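You operate a simulated robot arm through the tools that you are given. There is no shell and no other tool. Be economical: measure what you need, move in short steps, check, and stop when the job is done.

You are at the controls of a simulated robot arm. One attempt, no reset.

TASK
Unplug the lamp, swap the burnt bulb for the white-based one, plug in again.
Fine: Park the lamp plug in the grey plug holder meanwhile; the burnt bulb goes on the grey bulb peg. Unplug it before a part comes off or a hand goes in. Switch off at the socket before a plug moves. Drop and knock no glass. Drag no lead or hose; leave none across the way. Keep clean things off the floor. Pinch, break and dent nothing; leave nothing switched on.
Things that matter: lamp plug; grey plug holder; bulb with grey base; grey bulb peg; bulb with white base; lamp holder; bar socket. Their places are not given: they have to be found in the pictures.

The check looks at the end state, three seconds after you hand in, the way a careful person would. Anything else that was tipped, shoved, dropped, spilled or broken makes it a failure.

THE ROBOT
A 7-joint arm with a two-finger parallel gripper, fixed in place. Base frame: the origin is at the foot of the arm, x ahead of it, y to its left, z up; the work surface is at about z = 84.5. Readings come in cm, degrees, newtons and seconds.
With the tool pointing down near the work surface it reaches from about 32 to 74 cm from the base axis. Its first joint turns from -115.0 to 115.0 degrees. Payload 3.91 kg.
The tool frame sits at the grasp point between the pads (the TCP): z along the fingers, y along the line on which they close. The tips reach 3 cm beyond it. The gripper opens to 11 cm. The fingers are 2 cm wide and 1 cm thick; the gripper's body (4.8 by 11.2 cm) begins 5.5 cm behind the TCP.
Orientation is told as [roll, pitch, yaw] about the base's x, y, z axes, in that order, counted from this pose: with the fingers straight down and closing along the base's y, the tool's x points along the base's -x, its y along +y and its z along -z.

THE INTERFACE
- The arm moves only by the tool play_rows. Its argument "targets" is a list of rows, each a list of 7 numbers: the turn, a rotation vector about the tool's x, y, z in degrees, then the shift along the tool's x, y, z in cm, then the gripper command, from -1 (shut) to 1 (fully open), values between in proportion. In form: [[rx, ry, rz, x, y, z, grip], ...]. A call has 1 to 12 rows; each row shifts and turns the commanded pose from where the row before left it, along the tool's axes as they then stand. Each row takes 0.2 s and may step no farther than 5 cm and 8.6 degrees from the row before; otherwise, or with a gripper value out of range, the whole call is refused. Where a pose cannot be reached the arm comes as near as it can. A force on the tool above 40 N (or 10 N above the force at the start of the call, whichever is more), or a blocked arm, ends the call early, and 0.2 s more pass. The fingers move at their own pace (about 10.8 cm/s each) and stop on an object; they squeeze with about 20 N. The grip force told is the motor's: it shows also when the fingers shut on nothing. Time passes only in rows, and 0.2 s behind the last, so rows that do not move let the fingers close. The reply holds the time, the measured pose of the TCP, the force on the tool along the base axes, the opening and the grip force, in the units named above and with some noise, and new pictures: "pictures" is both (left out), scene, wrist or none.
- Cameras (640 x 400 px; columns grow to the right, rows downward): "scene" is fixed at [39.67, 65.92, 147.05]; the picture's right is [-0.86, 0.51, 0.00], its down [0.40, 0.67, -0.63] and it looks along [-0.32, -0.54, -0.78] (base axes); focal length 214 px, centre (320, 200). "wrist" rides on the gripper at [-3.6, 0, -5.7] in the tool frame; the picture's right is [0.00, -1.00, 0.00], its down [0.97, 0.00, -0.24] and it looks along [0.24, 0.00, 0.97] (tool axes); focal length 218 px, centre (320, 200).
- raise_lower(by): slides the trunk up (or, below 0, down) by that many cm; the arm rides with it, the base frame stays. It gives what a move gives, with no picture.
- measure_at(camera, pixels): there is no depth. For up to 12 entries [column, row, z] of the newest picture of that camera ("zoom" is the newest enlarged one), the place [x, y] in the base frame at which the ray of that pixel passes the height z, good to about 0.2 cm, but the place of the scene camera against the robot may be out by one fixed shift of up to 1.2 cm in any direction. The clock stands still meanwhile.
- zoom(camera, box): a new picture of the part [left, top, right, bottom] of that camera's present view, enlarged. The clock stands still meanwhile.
- finish_job(): hands the job in; it is judged then, once.

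Keep the steps short. Do not move on a guess: measure, check each grasp and each placing, and mend mistakes. In all there are 80 turns and 150 pictures (those below and enlarged ones count). Leave the gripper open and the arm clear of the work at the hand-in unless told otherwise, and finish with a single line.

The tools are called after "Request:" by a JSON object that holds its "op" and its "data". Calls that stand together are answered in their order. play_rows: Moves the arm, as the interface text tells. Its arguments: {"type":"object","properties":{"targets":{"type":"array"},"pictures":{"type":"string","enum":["both","scene","wrist","none"]}},"required":["targets"]} The other tools are called the same way: raise_lower (by) slides the trunk up or down; measure_at (camera, pixels) gives the place at which the rays of pixels pass given heights; zoom (camera, box) takes an enlarged picture of a part of a camera's view; finish_job () hands the job in.

At the start:

```text
t: 0.0
tcp_pos: [17.53, 43.74, 124.74]
ee_rot: [0.1, 0.0, 0.1]
wrist_force: [-0.5, 0.1, -0.5]
grip_width: 11.0
gripper_force: 0.1
trunk travel left (down, up): [-82.5, 16.5]
```

scene: 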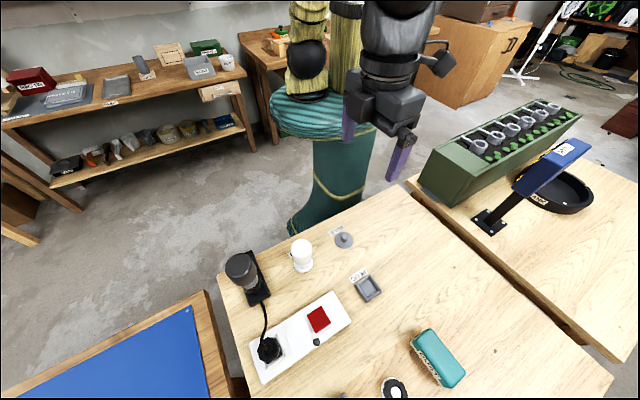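
wrist: 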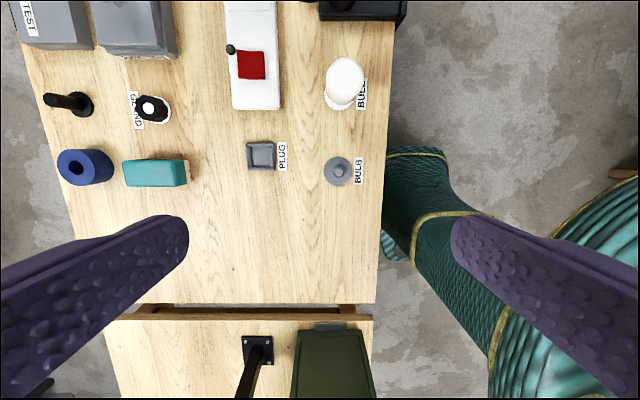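

I see the table with bar socket, lamp, bulbs and holders. I'll enlarge both views first.

Request:
{"op": "zoom", "data": {"camera": "scene", "box": [210, 210, 410, 400]}}

Request:
{"op": "zoom", "data": {"camera": "wrist", "box": [210, 0, 410, 200]}}

Request:
{"op": "measure_at", "data": {"camera": "wrist", "pixels": [[261, 156, 84.5], [337, 171, 84.5], [342, 95, 88], [251, 65, 88], [231, 49, 88], [252, 108, 87], [365, 5, 87]]}}

Request:
{"op": "measure_at", "data": {"camera": "scene", "pixels": [[368, 289, 84.5], [343, 241, 84.5], [302, 268, 84.5], [318, 319, 88], [317, 342, 88], [268, 350, 90], [242, 268, 95]]}}

```text
2.11 times, centred on (310, 305) of scene
```

zoom: 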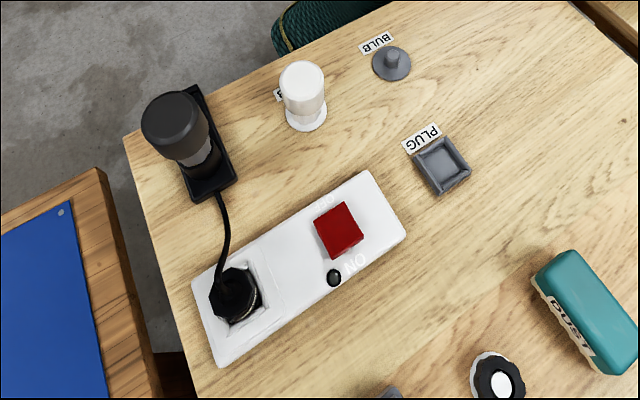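

```text
2.00 times, centred on (310, 100) of wrist
```

zoom: 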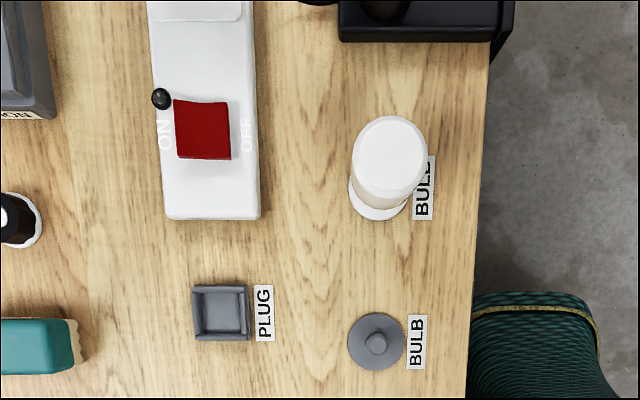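

```text
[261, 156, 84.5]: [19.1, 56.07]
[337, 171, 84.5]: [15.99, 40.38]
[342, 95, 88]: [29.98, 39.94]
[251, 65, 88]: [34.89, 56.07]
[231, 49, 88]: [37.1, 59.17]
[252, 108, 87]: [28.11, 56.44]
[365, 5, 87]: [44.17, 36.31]
```

```text
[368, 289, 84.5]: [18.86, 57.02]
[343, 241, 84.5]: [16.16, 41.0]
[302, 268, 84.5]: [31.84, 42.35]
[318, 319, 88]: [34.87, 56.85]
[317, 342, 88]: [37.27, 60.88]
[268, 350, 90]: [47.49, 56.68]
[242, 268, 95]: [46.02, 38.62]
```

Next I go above the lamp and socket for a closer look, with the trunk carrying the arm down afterwards.

Request:
{"op": "play_rows", "data": {"targets": [[0, 0, 0, -4, 0, 0, 1], [0, 0, 0, -4, 1, 1, 1], [0, 0, 0, -4, 1, 1, 1], [0, 0, 0, -4, 1, 1, 1], [0, 0, 0, -4, 1, 1, 1], [0, 0, 0, 0, 0, 0, 1]]}}

```text
t: 1.4
tcp_pos: [37.6, 47.9, 120.62]
ee_rot: [0.1, 0.0, 0.1]
wrist_force: [-0.2, 0.2, -0.3]
grip_width: 11.01
gripper_force: 0.0
trunk travel left (down, up): [-82.5, 16.5]
```

scene: 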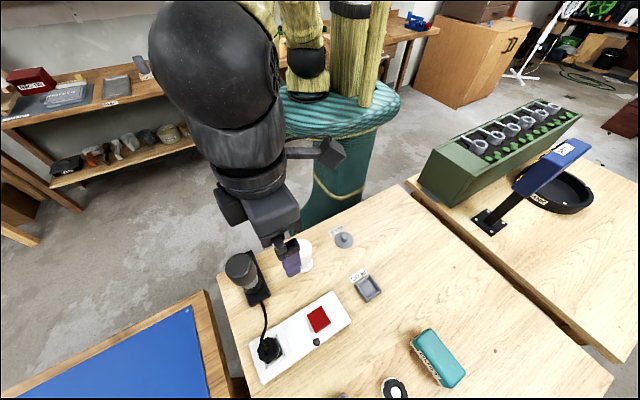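
wrist: 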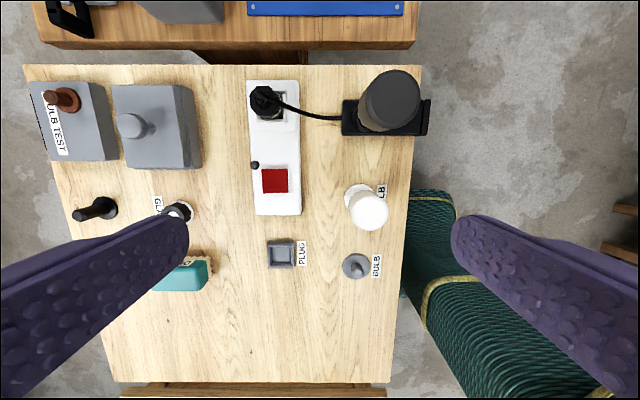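

I enlarge the plug/socket, lamp and the bulbs.

Request:
{"op": "zoom", "data": {"camera": "wrist", "box": [235, 60, 335, 130]}}

Request:
{"op": "zoom", "data": {"camera": "wrist", "box": [235, 130, 335, 220]}}

Request:
{"op": "zoom", "data": {"camera": "wrist", "box": [330, 60, 440, 140]}}

Request:
{"op": "zoom", "data": {"camera": "scene", "box": [215, 240, 285, 310]}}

Request:
{"op": "zoom", "data": {"camera": "scene", "box": [240, 290, 350, 385]}}

Request:
{"op": "measure_at", "data": {"camera": "wrist", "pixels": [[265, 98, 91], [273, 106, 87], [274, 181, 87.5], [256, 165, 88], [281, 255, 84.5], [356, 266, 84.5], [393, 95, 98], [383, 130, 85], [359, 197, 84.5], [369, 211, 94], [275, 80, 87], [277, 215, 87]]}}

```text
5.71 times, centred on (285, 95) of wrist
```

zoom: 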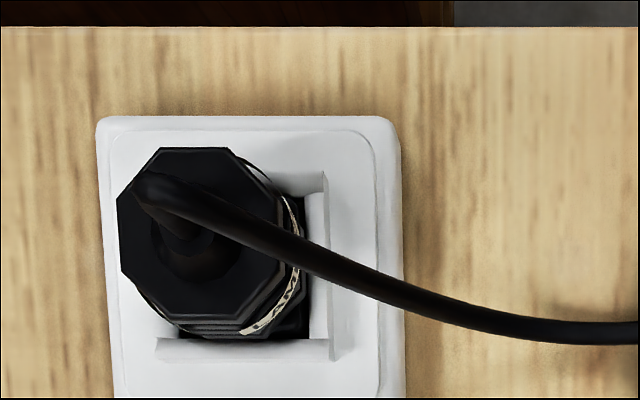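

```text
4.44 times, centred on (285, 175) of wrist
```

zoom: 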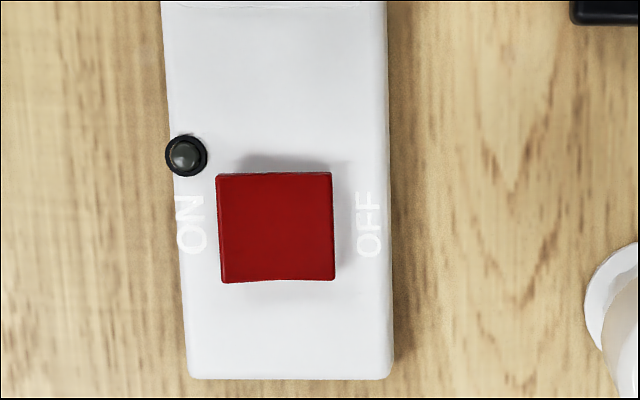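

```text
5.00 times, centred on (385, 100) of wrist
```

zoom: 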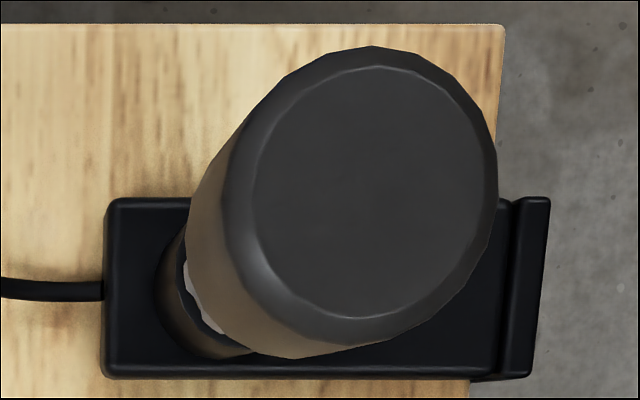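

```text
5.71 times, centred on (250, 275) of scene
```

zoom: 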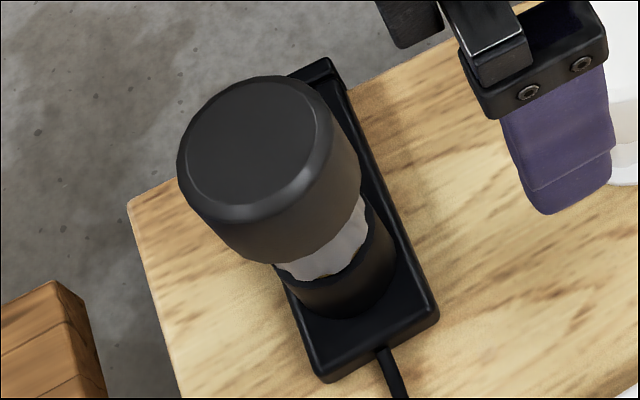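

```text
4.21 times, centred on (295, 338) of scene
```

zoom: 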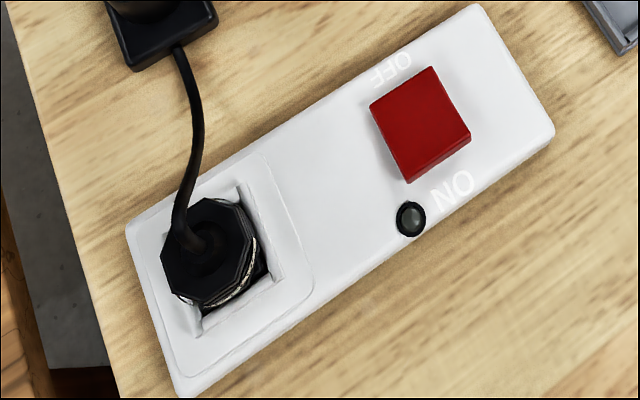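

```text
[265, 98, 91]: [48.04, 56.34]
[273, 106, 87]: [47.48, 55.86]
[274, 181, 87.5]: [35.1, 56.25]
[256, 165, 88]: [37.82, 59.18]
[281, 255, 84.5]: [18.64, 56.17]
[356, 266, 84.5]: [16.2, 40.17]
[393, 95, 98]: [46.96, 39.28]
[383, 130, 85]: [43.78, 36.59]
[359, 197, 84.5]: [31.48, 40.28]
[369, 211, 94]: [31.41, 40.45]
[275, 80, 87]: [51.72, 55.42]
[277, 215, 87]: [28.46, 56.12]
```

I triangulate heights: bulb tops, plug top, rocker from both cameras.

Request:
{"op": "measure_at", "data": {"camera": "wrist", "pixels": [[395, 98, 94], [395, 98, 98], [395, 98, 102], [370, 211, 92], [370, 211, 96], [370, 211, 100], [266, 98, 88], [266, 98, 92], [266, 98, 96], [358, 260, 84.5], [358, 271, 87]]}}

Request:
{"op": "measure_at", "data": {"camera": "scene", "pixels": [[238.6, 262.7, 94], [238.6, 262.7, 98], [238.6, 262.7, 102], [301.5, 245.8, 92], [301.5, 245.8, 96], [301.5, 245.8, 100], [266, 349, 88], [266, 349, 92], [266, 349, 96]]}}

Request:
{"op": "zoom", "data": {"camera": "wrist", "box": [330, 170, 410, 220]}}

Request:
{"op": "zoom", "data": {"camera": "wrist", "box": [260, 230, 390, 290]}}

```text
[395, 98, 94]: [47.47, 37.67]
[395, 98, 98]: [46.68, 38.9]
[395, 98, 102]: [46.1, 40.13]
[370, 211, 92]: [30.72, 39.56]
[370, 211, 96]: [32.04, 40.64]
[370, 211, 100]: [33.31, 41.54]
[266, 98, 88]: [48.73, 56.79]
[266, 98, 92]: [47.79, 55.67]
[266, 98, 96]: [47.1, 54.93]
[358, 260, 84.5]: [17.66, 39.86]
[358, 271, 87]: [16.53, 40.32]
```

```text
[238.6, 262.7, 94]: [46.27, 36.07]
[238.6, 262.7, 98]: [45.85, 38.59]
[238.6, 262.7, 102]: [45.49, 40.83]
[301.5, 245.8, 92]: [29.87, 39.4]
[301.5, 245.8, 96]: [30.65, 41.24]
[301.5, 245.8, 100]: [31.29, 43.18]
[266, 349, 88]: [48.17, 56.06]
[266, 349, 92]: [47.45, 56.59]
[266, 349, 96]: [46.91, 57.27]
```

```text
8.00 times, centred on (370, 195) of wrist
```

zoom: 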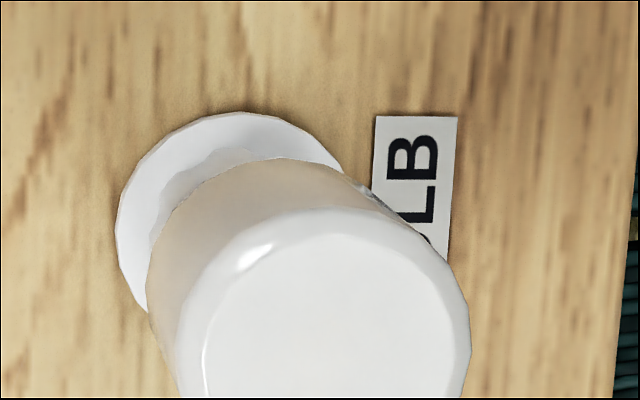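

```text
4.92 times, centred on (325, 260) of wrist
```

zoom: 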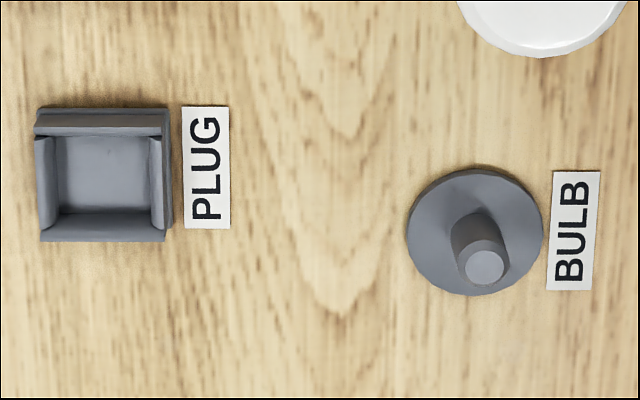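

Next I come down above the switch to see which way the rocker is tilted.

Request:
{"op": "play_rows", "data": {"targets": [[0, 0, 0, 1, 3, 2, 1], [0, 0, 0, 1, 3, 2, 1], [0, 0, 0, 0.6, 2.3, 3, 1], [0, 0, 0, 0, 0, 4, 1], [0, 0, 0, 0, 0, 4, 1], [0, 0, 0, 0, 0, 0, 1]], "pictures": "wrist"}}

```text
t: 2.8
tcp_pos: [34.97, 56.22, 105.59]
ee_rot: [0.2, 0.1, 0.1]
wrist_force: [1.1, -0.5, 0.3]
grip_width: 10.97
gripper_force: 0.1
trunk travel left (down, up): [-82.5, 16.5]
```

wrist: 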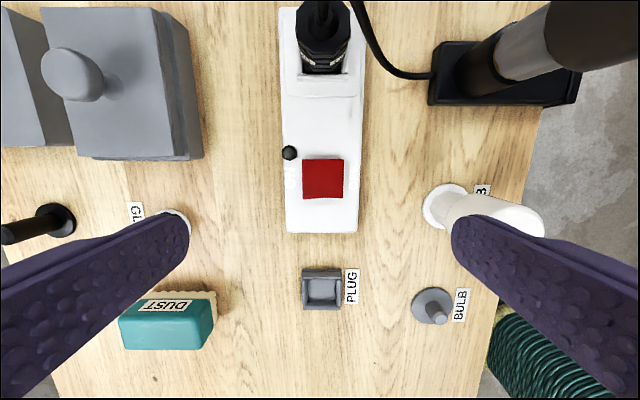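

Request:
{"op": "zoom", "data": {"camera": "wrist", "box": [270, 130, 370, 230]}}

Request:
{"op": "zoom", "data": {"camera": "wrist", "box": [400, 0, 600, 120]}}

Request:
{"op": "zoom", "data": {"camera": "wrist", "box": [270, 0, 380, 100]}}

Request:
{"op": "measure_at", "data": {"camera": "wrist", "pixels": [[323, 179, 87.5], [303, 179, 87.5], [343, 179, 87.5], [289, 153, 88], [322, 290, 84.5], [322, 20, 92], [433, 304, 84.5], [444, 208, 84.5]]}}

```text
4.00 times, centred on (320, 180) of wrist
```

zoom: 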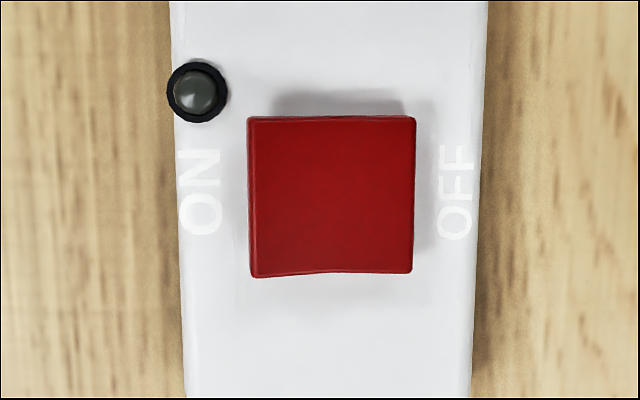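

```text
3.20 times, centred on (500, 60) of wrist
```

zoom: 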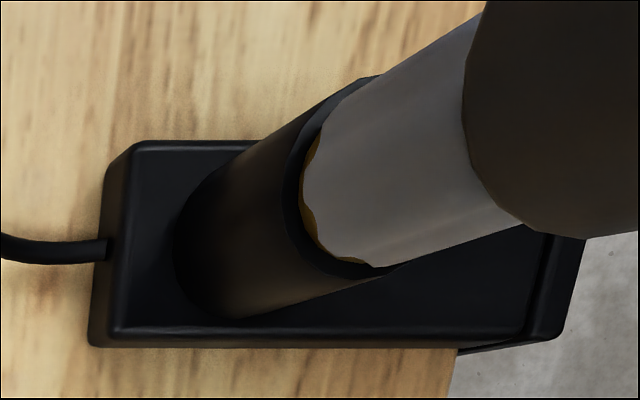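

```text
4.00 times, centred on (325, 50) of wrist
```

zoom: 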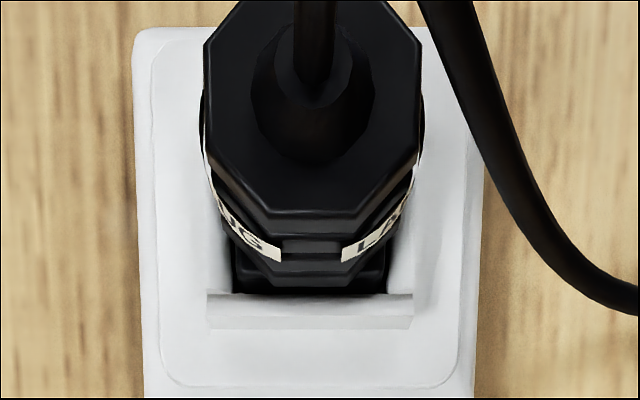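

```text
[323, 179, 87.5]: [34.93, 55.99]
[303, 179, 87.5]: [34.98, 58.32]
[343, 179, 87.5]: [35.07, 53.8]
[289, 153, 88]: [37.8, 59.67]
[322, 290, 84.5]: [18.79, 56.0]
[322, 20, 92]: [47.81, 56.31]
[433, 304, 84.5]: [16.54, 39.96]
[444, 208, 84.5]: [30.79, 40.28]
```

The rocker tilt is unclear, so I look at it from the scene camera.

Request:
{"op": "zoom", "data": {"camera": "scene", "box": [298, 300, 340, 350]}}

Request:
{"op": "play_rows", "data": {"targets": [[0, 0, 0, 0, -3, 0, -1], [0, 0, 0, 0, -3, 0, -1], [0, 0, 0, 0, 0, 0, -1]], "pictures": "none"}}

Request:
{"op": "zoom", "data": {"camera": "wrist", "box": [210, 130, 310, 230]}}

```text
8.00 times, centred on (319, 325) of scene
```

zoom: 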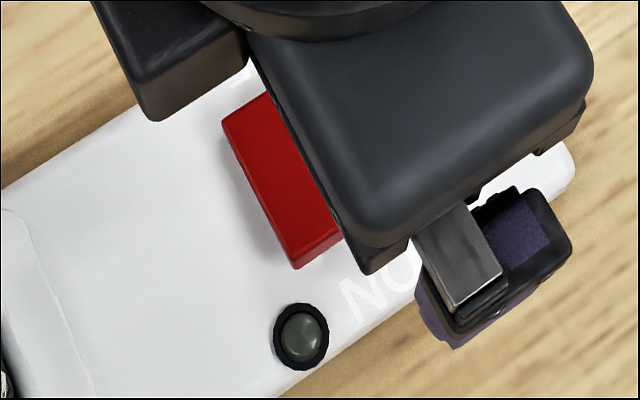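

```text
t: 3.6
tcp_pos: [35.03, 50.17, 105.68]
ee_rot: [0.1, 0.1, 0.1]
wrist_force: [-0.3, 0.0, 0.4]
grip_width: 0.0
gripper_force: 19.8
trunk travel left (down, up): [-82.5, 16.5]
```

```text
4.00 times, centred on (260, 180) of wrist
```

zoom: 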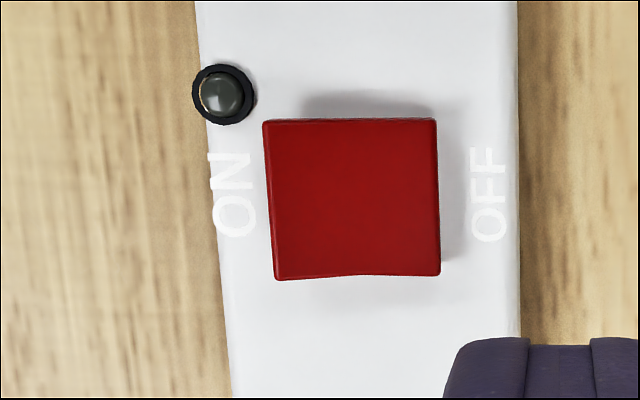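

The lamp is unlit and the tilt points to OFF, but I'm not certain. Pressing the OFF side is safe either way. I go above the OFF half at (35, 54.5) with fingers shut and come down in small steps.

Request:
{"op": "play_rows", "data": {"targets": [[0, 0, 0, 0, 4.3, 0, -1], [0, 0, 0, 0, 0, 4, -1], [0, 0, 0, 0, 0, 4, -1], [0, 0, 0, 0, 0, 2.5, -1], [0, 0, 0, 0, 0, 0, -1]], "pictures": "wrist"}}

Request:
{"op": "zoom", "data": {"camera": "scene", "box": [280, 280, 370, 360]}}

```text
t: 4.8
tcp_pos: [35.05, 54.46, 95.27]
ee_rot: [0.1, 0.0, 0.2]
wrist_force: [0.1, -0.6, -1.1]
grip_width: 0.01
gripper_force: 19.4
trunk travel left (down, up): [-82.5, 16.5]
```

wrist: 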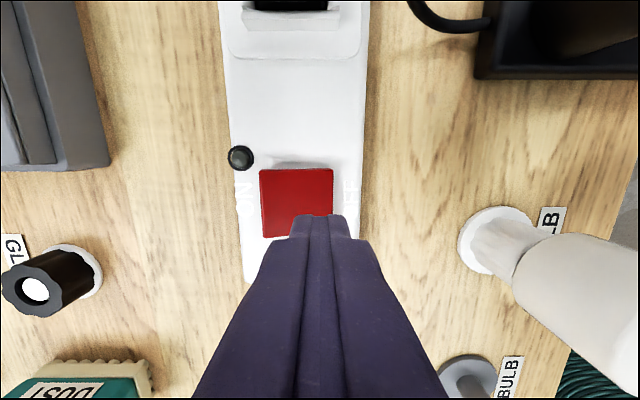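

```text
5.00 times, centred on (325, 320) of scene
```

zoom: 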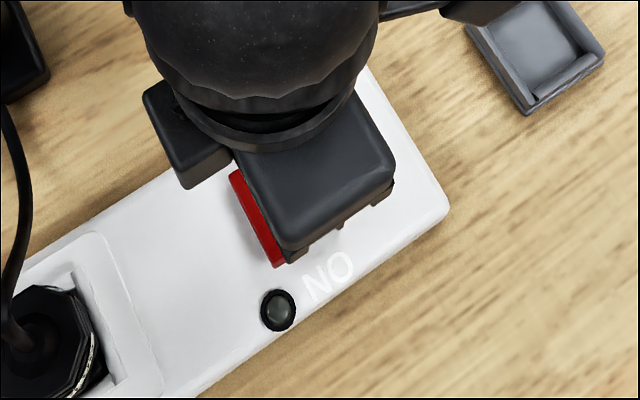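

Tip at about z 92.3. Lowering onto the OFF half in small steps.

Request:
{"op": "play_rows", "data": {"targets": [[0, 0, 0, 0, 0, 1, -1], [0, 0, 0, 0, 0, 0.7, -1], [0, 0, 0, 0, 0, 0.5, -1], [0, 0, 0, 0, 0, 0.4, -1], [0, 0, 0, 0, 0, 0.4, -1]], "pictures": "none"}}

```text
t: 6.0
tcp_pos: [34.95, 54.42, 92.34]
ee_rot: [0.2, 0.1, 0.3]
wrist_force: [-0.2, -0.1, -0.1]
grip_width: 0.0
gripper_force: 20.0
trunk travel left (down, up): [-82.5, 16.5]
```

Request:
{"op": "play_rows", "data": {"targets": [[0, 0, 0, 0, 0, 0.4, -1], [0, 0, 0, 0, 0, 0.3, -1], [0, 0, 0, 0, 0, 0.3, -1]], "pictures": "wrist"}}

```text
t: 6.8
tcp_pos: [35.13, 54.47, 91.13]
ee_rot: [0.1, 0.2, 0.1]
wrist_force: [0.3, 0.5, -0.2]
grip_width: 0.0
gripper_force: 19.8
trunk travel left (down, up): [-82.5, 16.5]
```

wrist: 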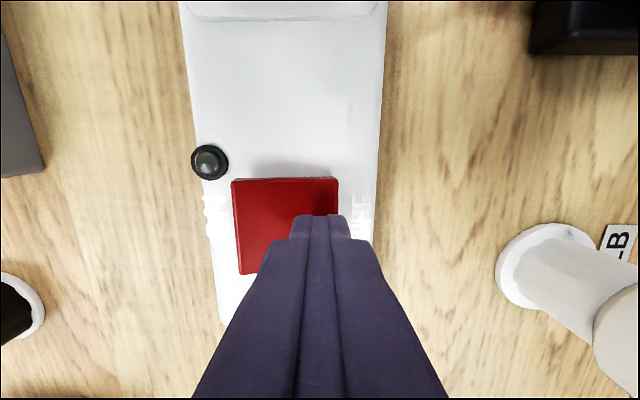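

Tip at 88.1 with no contact yet; I continue in small steps.

Request:
{"op": "play_rows", "data": {"targets": [[0, 0, 0, 0, 0, 0.25, -1], [0, 0, 0, 0, 0, 0.25, -1], [0, 0, 0, 0, 0, 0.2, -1]], "pictures": "none"}}

```text
t: 7.6
tcp_pos: [34.89, 54.48, 90.52]
ee_rot: [0.0, 0.0, 0.1]
wrist_force: [1.0, -0.1, -0.6]
grip_width: 0.01
gripper_force: 20.3
trunk travel left (down, up): [-82.5, 16.5]
```

Request:
{"op": "play_rows", "data": {"targets": [[0, 0, 0, 0, 0, 0.2, -1], [0, 0, 0, 0, 0, 0.2, -1], [0, 0, 0, 0, 0, 0.2, -1]], "pictures": "wrist"}}

```text
t: 8.4
tcp_pos: [34.91, 54.29, 90.39]
ee_rot: [0.6, -0.1, 0.2]
wrist_force: [0.7, -2.3, 37.4]
grip_width: 0.02
gripper_force: 20.2
trunk travel left (down, up): [-82.5, 16.5]
```

wrist: 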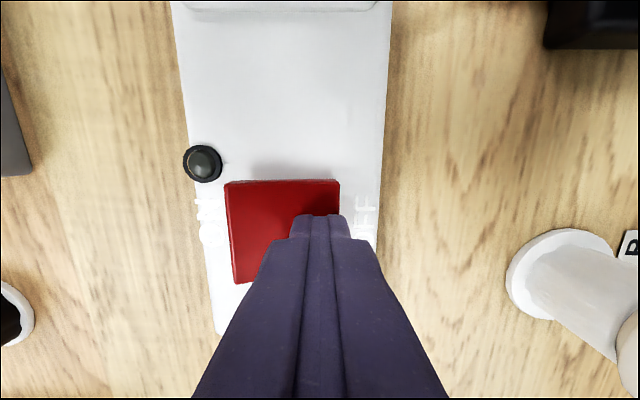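

37 N at tip z 87.5 and the rocker did not turn, so OFF was already down. I lift away, and turn the gripper 90° so the fingers close along x, clear of the cord leaving toward −y.

Request:
{"op": "play_rows", "data": {"targets": [[0, 0, 0, 0, 0, -3, -1], [0, 0, 0, 0, 0, -5, -1], [0, 0, 0, 0, 0, -5, -1], [0, 0, 0, 0, 0, -4, 0]], "pictures": "none"}}

Request:
{"op": "play_rows", "data": {"targets": [[0, 0, -8.182, 0, 0, 0, 0.2], [0, 0, -8.182, 0, 0, 0, 0.2], [0, 0, -8.182, 0, 0, 0, 0.2], [0, 0, -8.182, 0, 0, 0, 0.2], [0, 0, -8.182, 0, 0, 0, 0.2], [0, 0, -8.182, 0, 0, 0, 0.2], [0, 0, -8.182, 0, 0, 0, 0.2], [0, 0, -8.182, 0, 0, 0, 0.2], [0, 0, -8.182, 0, 0, 0, 0.2], [0, 0, -8.182, 0, 0, 0, 0.2], [0, 0, -8.182, 0, 0, 0, 0.2]]}}

```text
t: 9.4
tcp_pos: [34.89, 54.37, 106.7]
ee_rot: [0.0, 0.0, 0.2]
wrist_force: [0.7, -0.5, -0.7]
grip_width: 5.49
gripper_force: 0.0
trunk travel left (down, up): [-82.5, 16.5]
```

```text
t: 11.8
tcp_pos: [35.03, 54.42, 106.94]
ee_rot: [0.1, -0.1, 90.1]
wrist_force: [-0.3, 0.2, -0.4]
grip_width: 6.58
gripper_force: 0.0
trunk travel left (down, up): [-82.5, 16.5]
```

scene: 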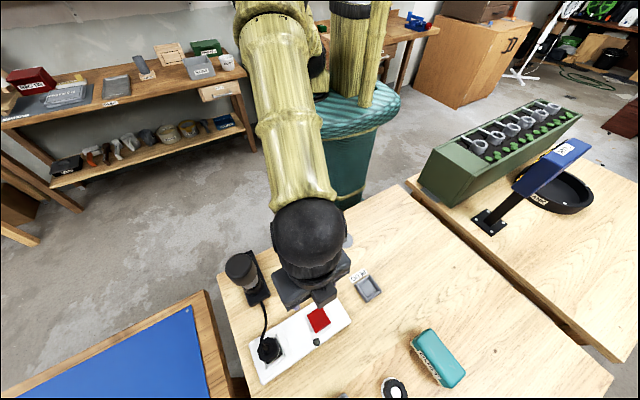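
wrist: 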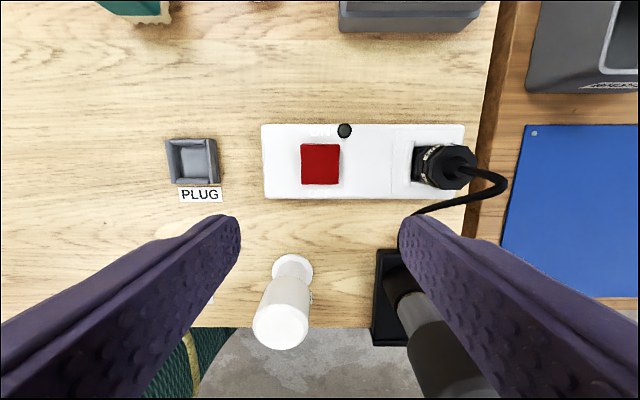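

Now measure the plug from this view, and the wide look at its top.

Request:
{"op": "zoom", "data": {"camera": "wrist", "box": [390, 120, 520, 220]}}

Request:
{"op": "measure_at", "data": {"camera": "wrist", "pixels": [[453, 167, 91], [453, 167, 92.5], [430, 163, 87], [433, 164, 88], [193, 160, 84.5], [292, 267, 84.5], [281, 325, 98], [420, 296, 86], [400, 297, 85]]}}

```text
4.00 times, centred on (455, 170) of wrist
```

zoom: 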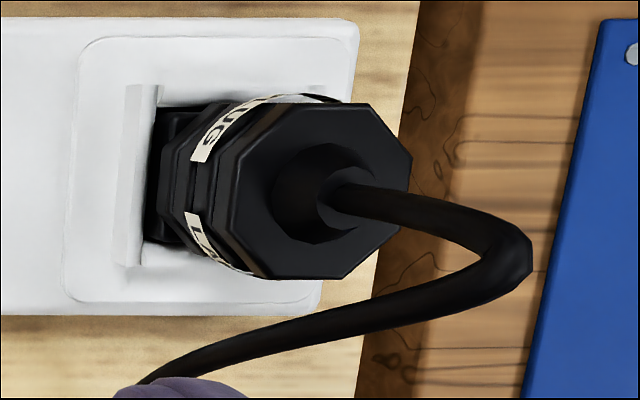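

```text
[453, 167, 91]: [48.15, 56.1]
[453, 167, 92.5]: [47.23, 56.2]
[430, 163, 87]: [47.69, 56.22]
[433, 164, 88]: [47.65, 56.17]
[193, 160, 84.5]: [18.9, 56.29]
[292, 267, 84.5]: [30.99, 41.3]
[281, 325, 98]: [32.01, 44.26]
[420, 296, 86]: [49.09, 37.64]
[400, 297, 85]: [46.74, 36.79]
```

Plug axis is about (47.6, 56.2), head about 4 cm wide, top about 92. I move above it.

Request:
{"op": "play_rows", "data": {"targets": [[0, 0, 0, -0.9, -4.5, 0, 0.3], [0, 0, 0, -0.9, -4.5, 0, 0.3], [0, 0, 0, 0, -3.6, 0, 0.3], [0, 0, 0, 0, 0, 3, 0.3], [0, 0, 0, 0, 0, 0, 0.3]]}}

Request:
{"op": "zoom", "data": {"camera": "wrist", "box": [240, 100, 400, 220]}}

Request:
{"op": "zoom", "data": {"camera": "scene", "box": [220, 280, 330, 390]}}

```text
t: 13.0
tcp_pos: [47.46, 56.15, 103.91]
ee_rot: [0.1, 0.0, 90.0]
wrist_force: [0.2, -0.4, -1.0]
grip_width: 7.15
gripper_force: 0.0
trunk travel left (down, up): [-82.5, 16.5]
```

scene: 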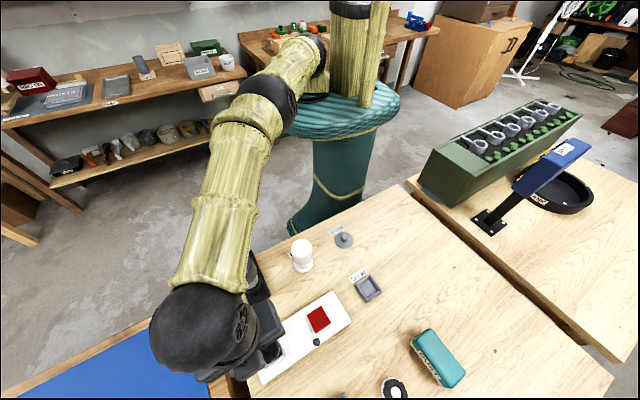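
wrist: 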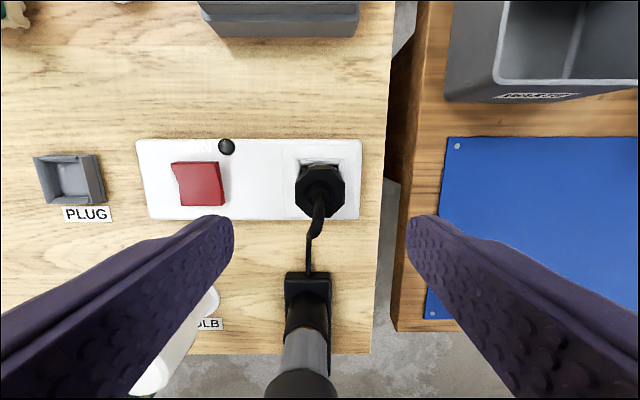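

```text
3.33 times, centred on (320, 160) of wrist
```

zoom: 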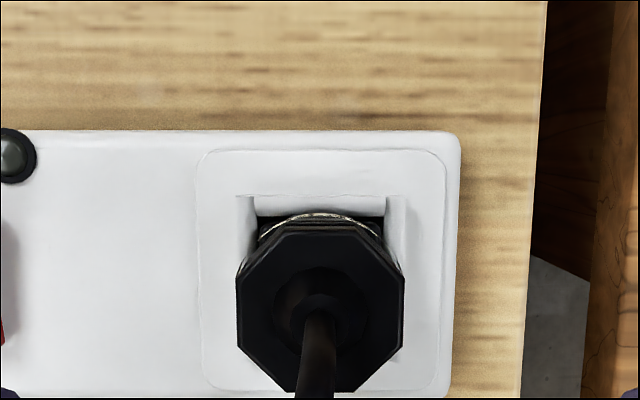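

```text
3.64 times, centred on (275, 335) of scene
```

zoom: 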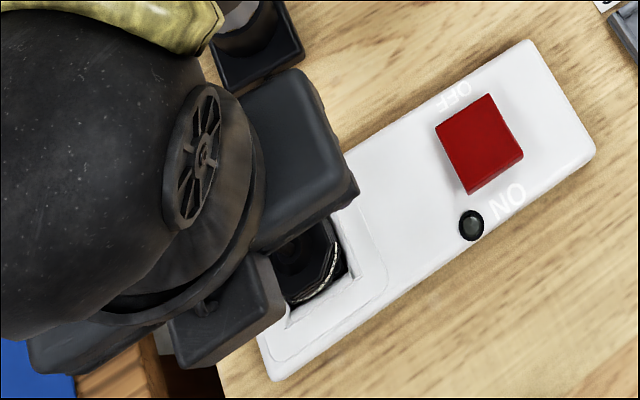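

I check whether the forearm would come near the lamp bulb when descending.

Request:
{"op": "measure_at", "data": {"camera": "scene", "pixels": [[205, 325, 118], [205, 325, 122], [178, 275, 120], [243, 280, 120], [197, 200, 122], [250, 210, 122], [197, 200, 128], [250, 210, 128], [225, 150, 130], [270, 160, 130]]}}

Request:
{"op": "zoom", "data": {"camera": "wrist", "box": [220, 250, 420, 400]}}

```text
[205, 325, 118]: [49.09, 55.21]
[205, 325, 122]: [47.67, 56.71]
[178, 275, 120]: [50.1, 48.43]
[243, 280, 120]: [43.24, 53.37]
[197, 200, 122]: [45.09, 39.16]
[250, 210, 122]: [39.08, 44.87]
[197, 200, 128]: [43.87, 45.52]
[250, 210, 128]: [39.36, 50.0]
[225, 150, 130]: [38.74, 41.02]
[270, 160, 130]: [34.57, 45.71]
```

```text
2.67 times, centred on (320, 325) of wrist
```

zoom: 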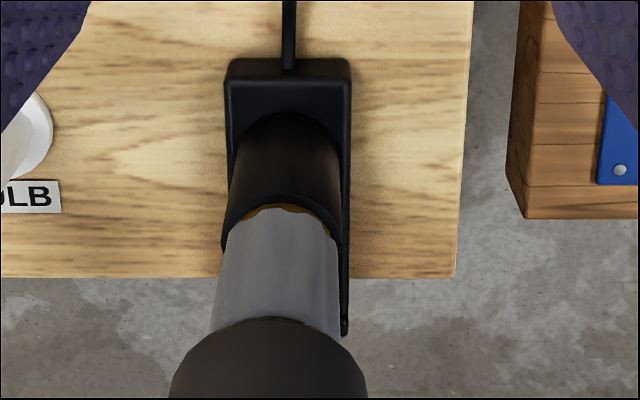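

The forearm rises steeply from the wrist (about z 128 at y 48) and passes 6 cm or more beside the bulb, so it clears. I descend around the plug.

Request:
{"op": "play_rows", "data": {"targets": [[0, 0, 0, 0, 0, 4, 0.3], [0, 0, 0, 0, 0, 3, 0.3], [0, 0, 0, 0, 0, 2, 0.3], [0, 0, 0, 0, 0, 1.5, 0.3], [0, 0, 0, 0, 0, 0, 0.3]]}}

```text
t: 14.2
tcp_pos: [47.25, 55.84, 93.4]
ee_rot: [0.2, -0.1, 90.1]
wrist_force: [-0.2, -0.5, -0.9]
grip_width: 7.16
gripper_force: 0.1
out of reach, approached as far as the arm can: row 4
trunk travel left (down, up): [-82.5, 16.5]
```

scene: 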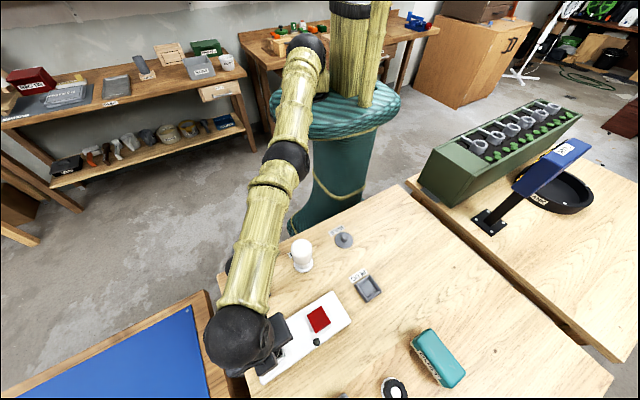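
wrist: 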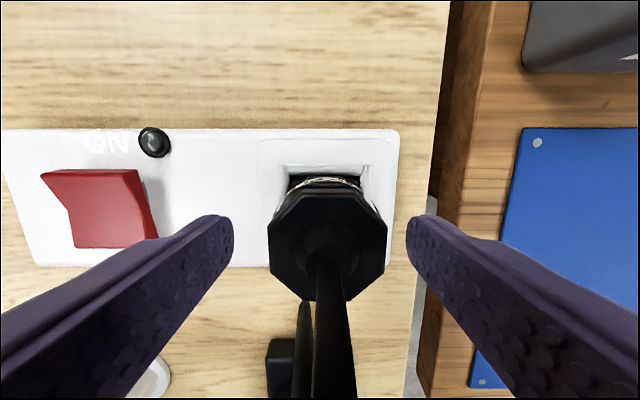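

Arm at its stretch limit. I back up 4 cm and use the trunk to get the height instead.

Request:
{"op": "play_rows", "data": {"targets": [[0, 0, 0, 0, 0, -2.5, 0.3], [0, 0, 0, 0, 0, -2.5, 0.3], [0, 0, 0, 0, 0, 0, 0.3]], "pictures": "none"}}

Request:
{"op": "raise_lower", "data": {"by": -4}}

```text
t: 15.0
tcp_pos: [47.57, 56.17, 98.43]
ee_rot: [0.2, 0.0, 90.1]
wrist_force: [0.9, 0.6, -0.1]
grip_width: 7.14
gripper_force: 0.0
out of reach, approached as far as the arm can: row 2
trunk travel left (down, up): [-82.5, 16.5]
```

```text
t: 15.8
tcp_pos: [47.47, 56.29, 94.56]
ee_rot: [0.1, 0.0, 90.1]
wrist_force: [-0.1, -0.2, 0.7]
grip_width: 7.16
gripper_force: 0.2
trunk travel left (down, up): [-78.5, 20.5]
```

Position holds at (47.5, 56.3). I lower the trunk 3.5 cm more.

Request:
{"op": "raise_lower", "data": {"by": -3.5}}

Request:
{"op": "play_rows", "data": {"targets": [[0, 0, 0, 0, 0, 0, 0.3]]}}

```text
t: 16.6
tcp_pos: [47.64, 56.31, 91.0]
ee_rot: [0.1, 0.0, 90.1]
wrist_force: [0.4, 0.5, 0.6]
grip_width: 7.14
gripper_force: 0.1
trunk travel left (down, up): [-75.0, 24.0]
```

```text
t: 17.0
tcp_pos: [47.62, 56.32, 90.91]
ee_rot: [0.1, 0.0, 90.1]
wrist_force: [0.3, 0.6, -0.7]
grip_width: 7.17
gripper_force: 0.1
trunk travel left (down, up): [-75.0, 24.0]
```

scene: 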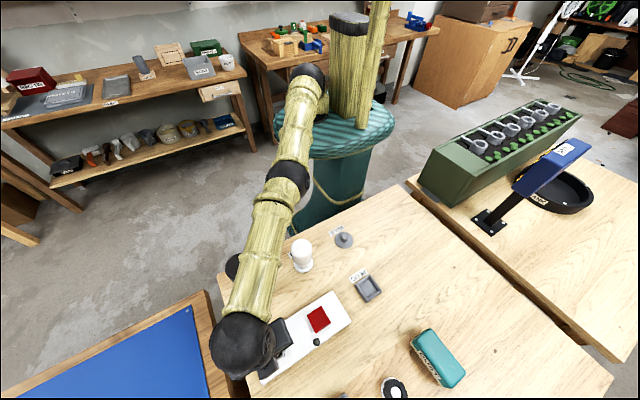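
wrist: 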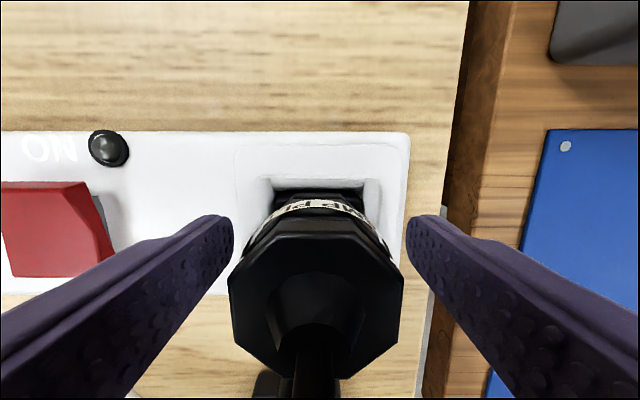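

Plug (centre column ≈316) is between the fingers (320). Closing.

Request:
{"op": "play_rows", "data": {"targets": [[0, 0, 0, 0, 0, 0, 0], [0, 0, 0, 0, 0, 0, -0.5], [0, 0, 0, 0, 0, 0, -1], [0, 0, 0, 0, 0, 0, -1]], "pictures": "wrist"}}

```text
t: 18.0
tcp_pos: [47.55, 56.2, 90.89]
ee_rot: [0.1, 0.1, 90.2]
wrist_force: [-2.8, -0.2, 0.7]
grip_width: 4.05
gripper_force: 20.3
trunk travel left (down, up): [-75.0, 24.0]
```

wrist: 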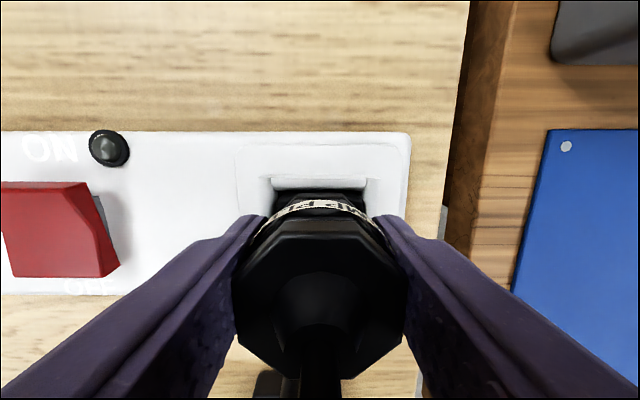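

Gripped at 4.05 cm. Pulling straight up a little by arm to check the release force.

Request:
{"op": "play_rows", "data": {"targets": [[0, 0, 0, 0, 0, -0.6, -1], [0, 0, 0, 0, 0, -0.8, -1], [0, 0, 0, 0, 0, -1, -1], [0, 0, 0, 0, 0, -1.5, -1], [0, 0, 0, 0, 0, 0, -1]]}}

```text
t: 19.2
tcp_pos: [47.71, 56.23, 94.87]
ee_rot: [0.2, 0.1, 90.1]
wrist_force: [-0.6, 0.4, 0.4]
grip_width: 4.1
gripper_force: 20.0
trunk travel left (down, up): [-75.0, 24.0]
```

scene: 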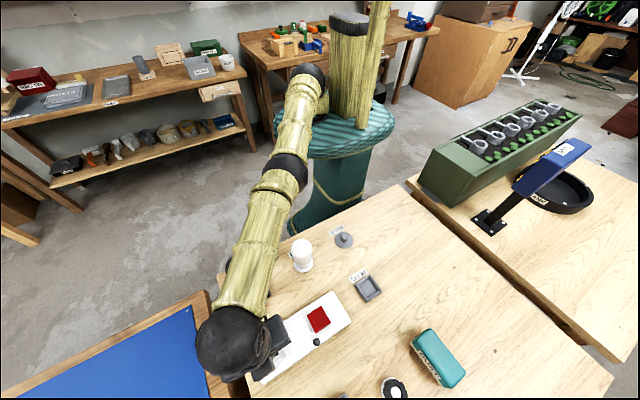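
wrist: 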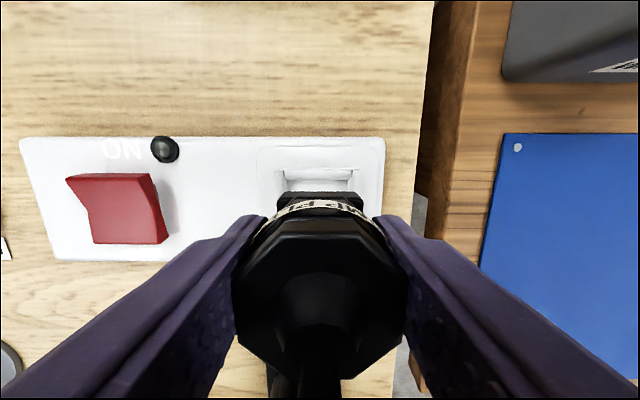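

Plug is free. I raise 5 cm more, then carry it towards the holder, checking the cord halfway.

Request:
{"op": "play_rows", "data": {"targets": [[0, 0, 0, 0, 0, -2.5, -1], [0, 0, 0, 0, 0, -2.5, -1], [0, 0, 0, 0, 3.5, 0, -1], [0, 0, 0, 0, 3.5, 0, -1], [0, 0, 0, 0, 3.5, 0, -1], [0, 0, 0, 0, 3.5, 0, -1], [0, 0, 0, 0, 0, 0, -1]]}}

```text
t: 20.8
tcp_pos: [37.34, 62.55, 100.19]
ee_rot: [0.2, 0.2, 90.0]
wrist_force: [0.5, 0.8, -0.8]
grip_width: 4.04
gripper_force: 19.9
out of reach, approached as far as the arm can: row 3, 4, 5, 6
trunk travel left (down, up): [-75.0, 24.0]
```

scene: 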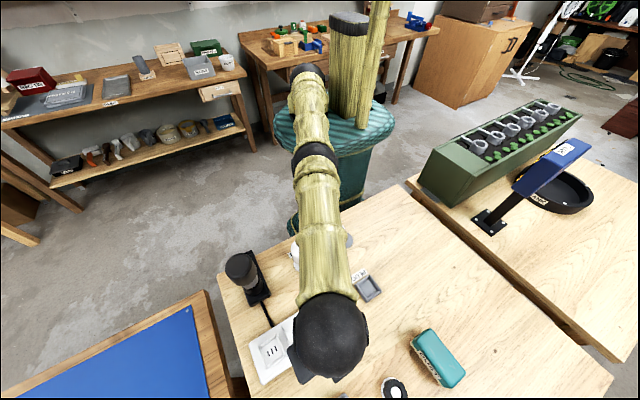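
wrist: 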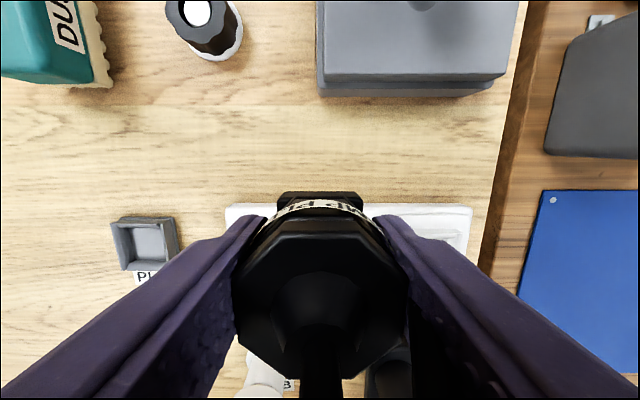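

The arm slid along its reach limit to (37.3, 62.5); nothing is touched. I pull back in y first and read the pose.

Request:
{"op": "play_rows", "data": {"targets": [[0, 0, 0, 2, 0, 0, -1], [0, 0, 0, 2, 0, 0, -1], [0, 0, 0, 0, 0, 0, -1]], "pictures": "scene"}}

```text
t: 21.6
tcp_pos: [38.54, 61.88, 100.33]
ee_rot: [0.3, 0.2, 90.1]
wrist_force: [0.1, -0.8, 0.0]
grip_width: 4.06
gripper_force: 20.3
out of reach, approached as far as the arm can: row 1, 2
trunk travel left (down, up): [-75.0, 24.0]
```

scene: 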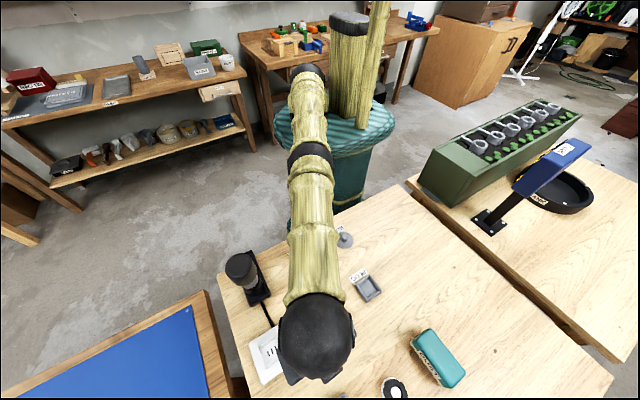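

The straight-arm limit resists small inward steps; I try bigger inward radial steps with a slight rise.

Request:
{"op": "play_rows", "data": {"targets": [[0, 0, 0, 3.5, 2.2, -1.5, -1], [0, 0, 0, 3.5, 2.2, 0, -1], [0, 0, 0, 0, 0, 0, -1]], "pictures": "scene"}}

```text
t: 22.4
tcp_pos: [38.39, 61.96, 101.72]
ee_rot: [0.2, 0.2, 90.2]
wrist_force: [0.6, -0.4, 0.5]
grip_width: 4.06
gripper_force: 20.0
out of reach, approached as far as the arm can: row 1, 2
trunk travel left (down, up): [-75.0, 24.0]
```

scene: 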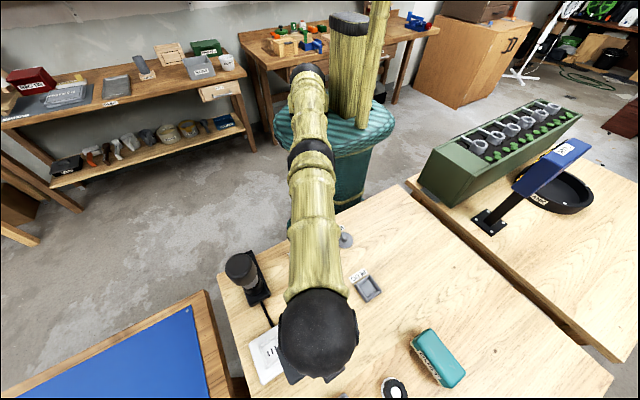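

Still pinned at r≈73. Going up freed the arm before, so I rise 8 cm and then try inward.

Request:
{"op": "play_rows", "data": {"targets": [[0, 0, 0, 0, 0, -4, -1], [0, 0, 0, 0, 0, -4, -1], [0, 0, 0, 3, 2, 0, -1], [0, 0, 0, 0, 0, 0, -1]], "pictures": "scene"}}

```text
t: 23.4
tcp_pos: [37.6, 61.02, 110.11]
ee_rot: [0.2, 0.1, 90.0]
wrist_force: [0.2, -0.3, -1.4]
grip_width: 4.07
gripper_force: 19.7
out of reach, approached as far as the arm can: row 2, 3
trunk travel left (down, up): [-75.0, 24.0]
```

scene: 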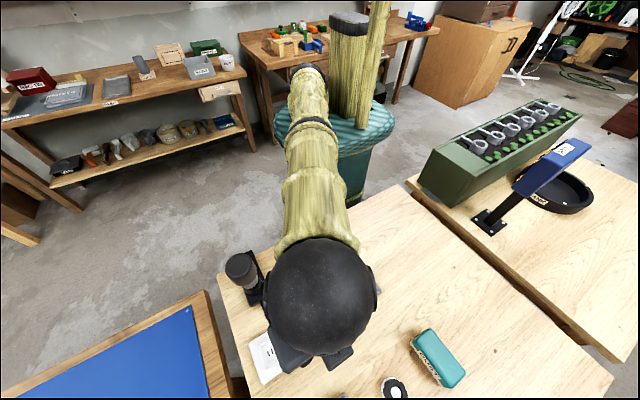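

The arm is straight and slanting above its shoulder height. As before, moving toward shoulder level (now downward) should let the elbow bend; I try down 6 cm.

Request:
{"op": "play_rows", "data": {"targets": [[0, 0, 0, 0, 0, 3, -1], [0, 0, 0, 0, 0, 3, -1], [0, 0, 0, 3, 2, 0, -1], [0, 0, 0, 0, 0, 0, -1]], "pictures": "none"}}

```text
t: 24.4
tcp_pos: [37.68, 61.94, 104.58]
ee_rot: [0.2, 0.1, 90.0]
wrist_force: [0.6, 0.2, -0.4]
grip_width: 4.04
gripper_force: 20.5
out of reach, approached as far as the arm can: row 1, 2, 3
trunk travel left (down, up): [-75.0, 24.0]
```

Still on the arc. I try a small tilt of the tool (to break the straight line) combined with an inward step.

Request:
{"op": "play_rows", "data": {"targets": [[-4, 6.5, 0, 0, 0, 0, -1], [0, 0, 0, 3, 2, 0, -1], [0, 0, 0, 3, 2, 0, -1], [0, 0, 0, 0, 0, 0, -1]], "pictures": "none"}}

```text
t: 25.4
tcp_pos: [36.03, 59.51, 106.23]
ee_rot: [4.2, 6.6, 90.3]
wrist_force: [-0.3, -0.4, -1.2]
grip_width: 4.05
gripper_force: 19.6
out of reach, approached as far as the arm can: row 1, 2, 3
trunk travel left (down, up): [-75.0, 24.0]
```

I undo the tilt, then swing back clockwise and inward to see whether the elbow unlocks.

Request:
{"op": "play_rows", "data": {"targets": [[4, -6.5, 0, 0, 0, 0, -1], [0, 0, 0, 3, -3.5, 0, -1], [0, 0, 0, 3, -3.5, 0, -1], [0, 0, 0, 4, 0, 0, -1], [0, 0, 0, 0, 0, 0, -1]], "pictures": "scene"}}

```text
t: 26.6
tcp_pos: [46.83, 55.73, 107.47]
ee_rot: [0.2, 0.1, 90.0]
wrist_force: [-0.3, -0.7, -1.2]
grip_width: 4.05
gripper_force: 20.5
out of reach, approached as far as the arm can: row 1, 2, 3, 4
trunk travel left (down, up): [-75.0, 24.0]
```

scene: 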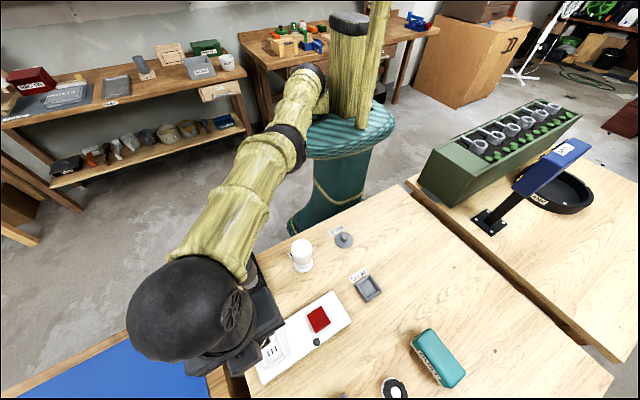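

Now a pure downward move of 6 cm here to see if the elbow flexes (no inward part).

Request:
{"op": "play_rows", "data": {"targets": [[0, 0, 0, 0, 0, 2, -1], [0, 0, 0, 0, 0, 2, -1], [0, 0, 0, 0.8, 0.8, 1.5, -1], [0, 0, 0, 0.8, 0.8, 1.5, -1], [0, 0, 0, 0, 0, 0, -1]], "pictures": "none"}}

```text
t: 27.8
tcp_pos: [47.1, 56.64, 100.67]
ee_rot: [0.2, 0.1, 90.1]
wrist_force: [0.3, 0.2, -0.9]
grip_width: 4.07
gripper_force: 20.0
out of reach, approached as far as the arm can: row 1, 3, 4
trunk travel left (down, up): [-75.0, 24.0]
```

Still straight. I try a yaw turn back (as the arm had been bent at yaw 0) with inward steps, well above everything.

Request:
{"op": "play_rows", "data": {"targets": [[0, 0, 8, 0, 0, -2, -1], [0, 0, 8, 0, 0, -2, -1], [0, 0, 8, 0, 0, 0, -1], [0, 0, 8, 0, 0, 0, -1], [0, 0, 0, 3, 0, 0, -1], [0, 0, 0, 3, 0, 0, -1], [0, 0, 0, 0, 0, 0, -1]], "pictures": "none"}}

```text
t: 29.4
tcp_pos: [47.25, 55.84, 105.46]
ee_rot: [0.1, 0.2, 58.0]
wrist_force: [0.1, 0.3, -0.4]
grip_width: 4.06
gripper_force: 20.2
out of reach, approached as far as the arm can: row 5, 6
trunk travel left (down, up): [-75.0, 24.0]
```

Inward still blocked. I'll raise the trunk while lowering the arm, keeping the plug at the same height, to bring the wrist well below the shoulder.

Request:
{"op": "raise_lower", "data": {"by": 6}}

Request:
{"op": "play_rows", "data": {"targets": [[0, 0, 0, 0, 0, 3, -1], [0, 0, 0, 0, 0, 3, -1], [0, 0, 0, 0, 0, 0, -1]], "pictures": "none"}}

Request:
{"op": "raise_lower", "data": {"by": 8}}

Request:
{"op": "play_rows", "data": {"targets": [[0, 0, 0, 0, 0, 3, -1], [0, 0, 0, 0, 0, 3, -1], [0, 0, 0, 0, 0, 2, -1], [0, 0, 0, 0, 0, 0, -1]], "pictures": "none"}}

Request:
{"op": "raise_lower", "data": {"by": 8}}

Request:
{"op": "play_rows", "data": {"targets": [[0, 0, 0, 0, 0, 3, -1], [0, 0, 0, 0, 0, 3, -1], [0, 0, 0, 0, 0, 2, -1], [0, 0, 0, 0, 0, 0, -1]], "pictures": "scene"}}

```text
t: 30.4
tcp_pos: [47.26, 55.86, 111.41]
ee_rot: [0.1, 0.2, 58.1]
wrist_force: [0.0, -0.7, -0.5]
grip_width: 4.06
gripper_force: 20.0
trunk travel left (down, up): [-81.0, 18.0]
```

```text
t: 31.2
tcp_pos: [47.72, 56.32, 105.53]
ee_rot: [0.0, 0.3, 58.1]
wrist_force: [-0.3, -0.1, -0.1]
grip_width: 4.03
gripper_force: 19.7
out of reach, approached as far as the arm can: row 2
trunk travel left (down, up): [-81.0, 18.0]
```

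```text
t: 32.4
tcp_pos: [47.64, 56.26, 113.38]
ee_rot: [0.1, 0.3, 58.1]
wrist_force: [0.5, 0.0, 0.1]
grip_width: 4.04
gripper_force: 19.5
trunk travel left (down, up): [-89.0, 10.0]
```

```text
t: 33.4
tcp_pos: [47.48, 56.31, 105.54]
ee_rot: [0.1, 0.3, 58.1]
wrist_force: [0.1, -0.7, -0.1]
grip_width: 4.04
gripper_force: 20.5
trunk travel left (down, up): [-89.0, 10.0]
```

```text
t: 34.6
tcp_pos: [47.58, 56.24, 113.52]
ee_rot: [0.1, 0.4, 58.1]
wrist_force: [0.2, 0.8, -0.4]
grip_width: 4.05
gripper_force: 20.2
trunk travel left (down, up): [-97.0, 2.0]
```

```text
t: 35.6
tcp_pos: [47.23, 55.57, 105.59]
ee_rot: [0.2, 0.4, 58.1]
wrist_force: [-0.1, 0.1, 0.1]
grip_width: 4.06
gripper_force: 20.2
out of reach, approached as far as the arm can: row 2, 3
trunk travel left (down, up): [-97.0, 2.0]
```

scene: 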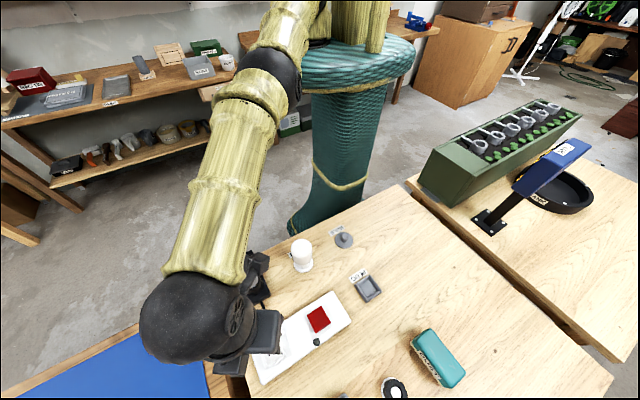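

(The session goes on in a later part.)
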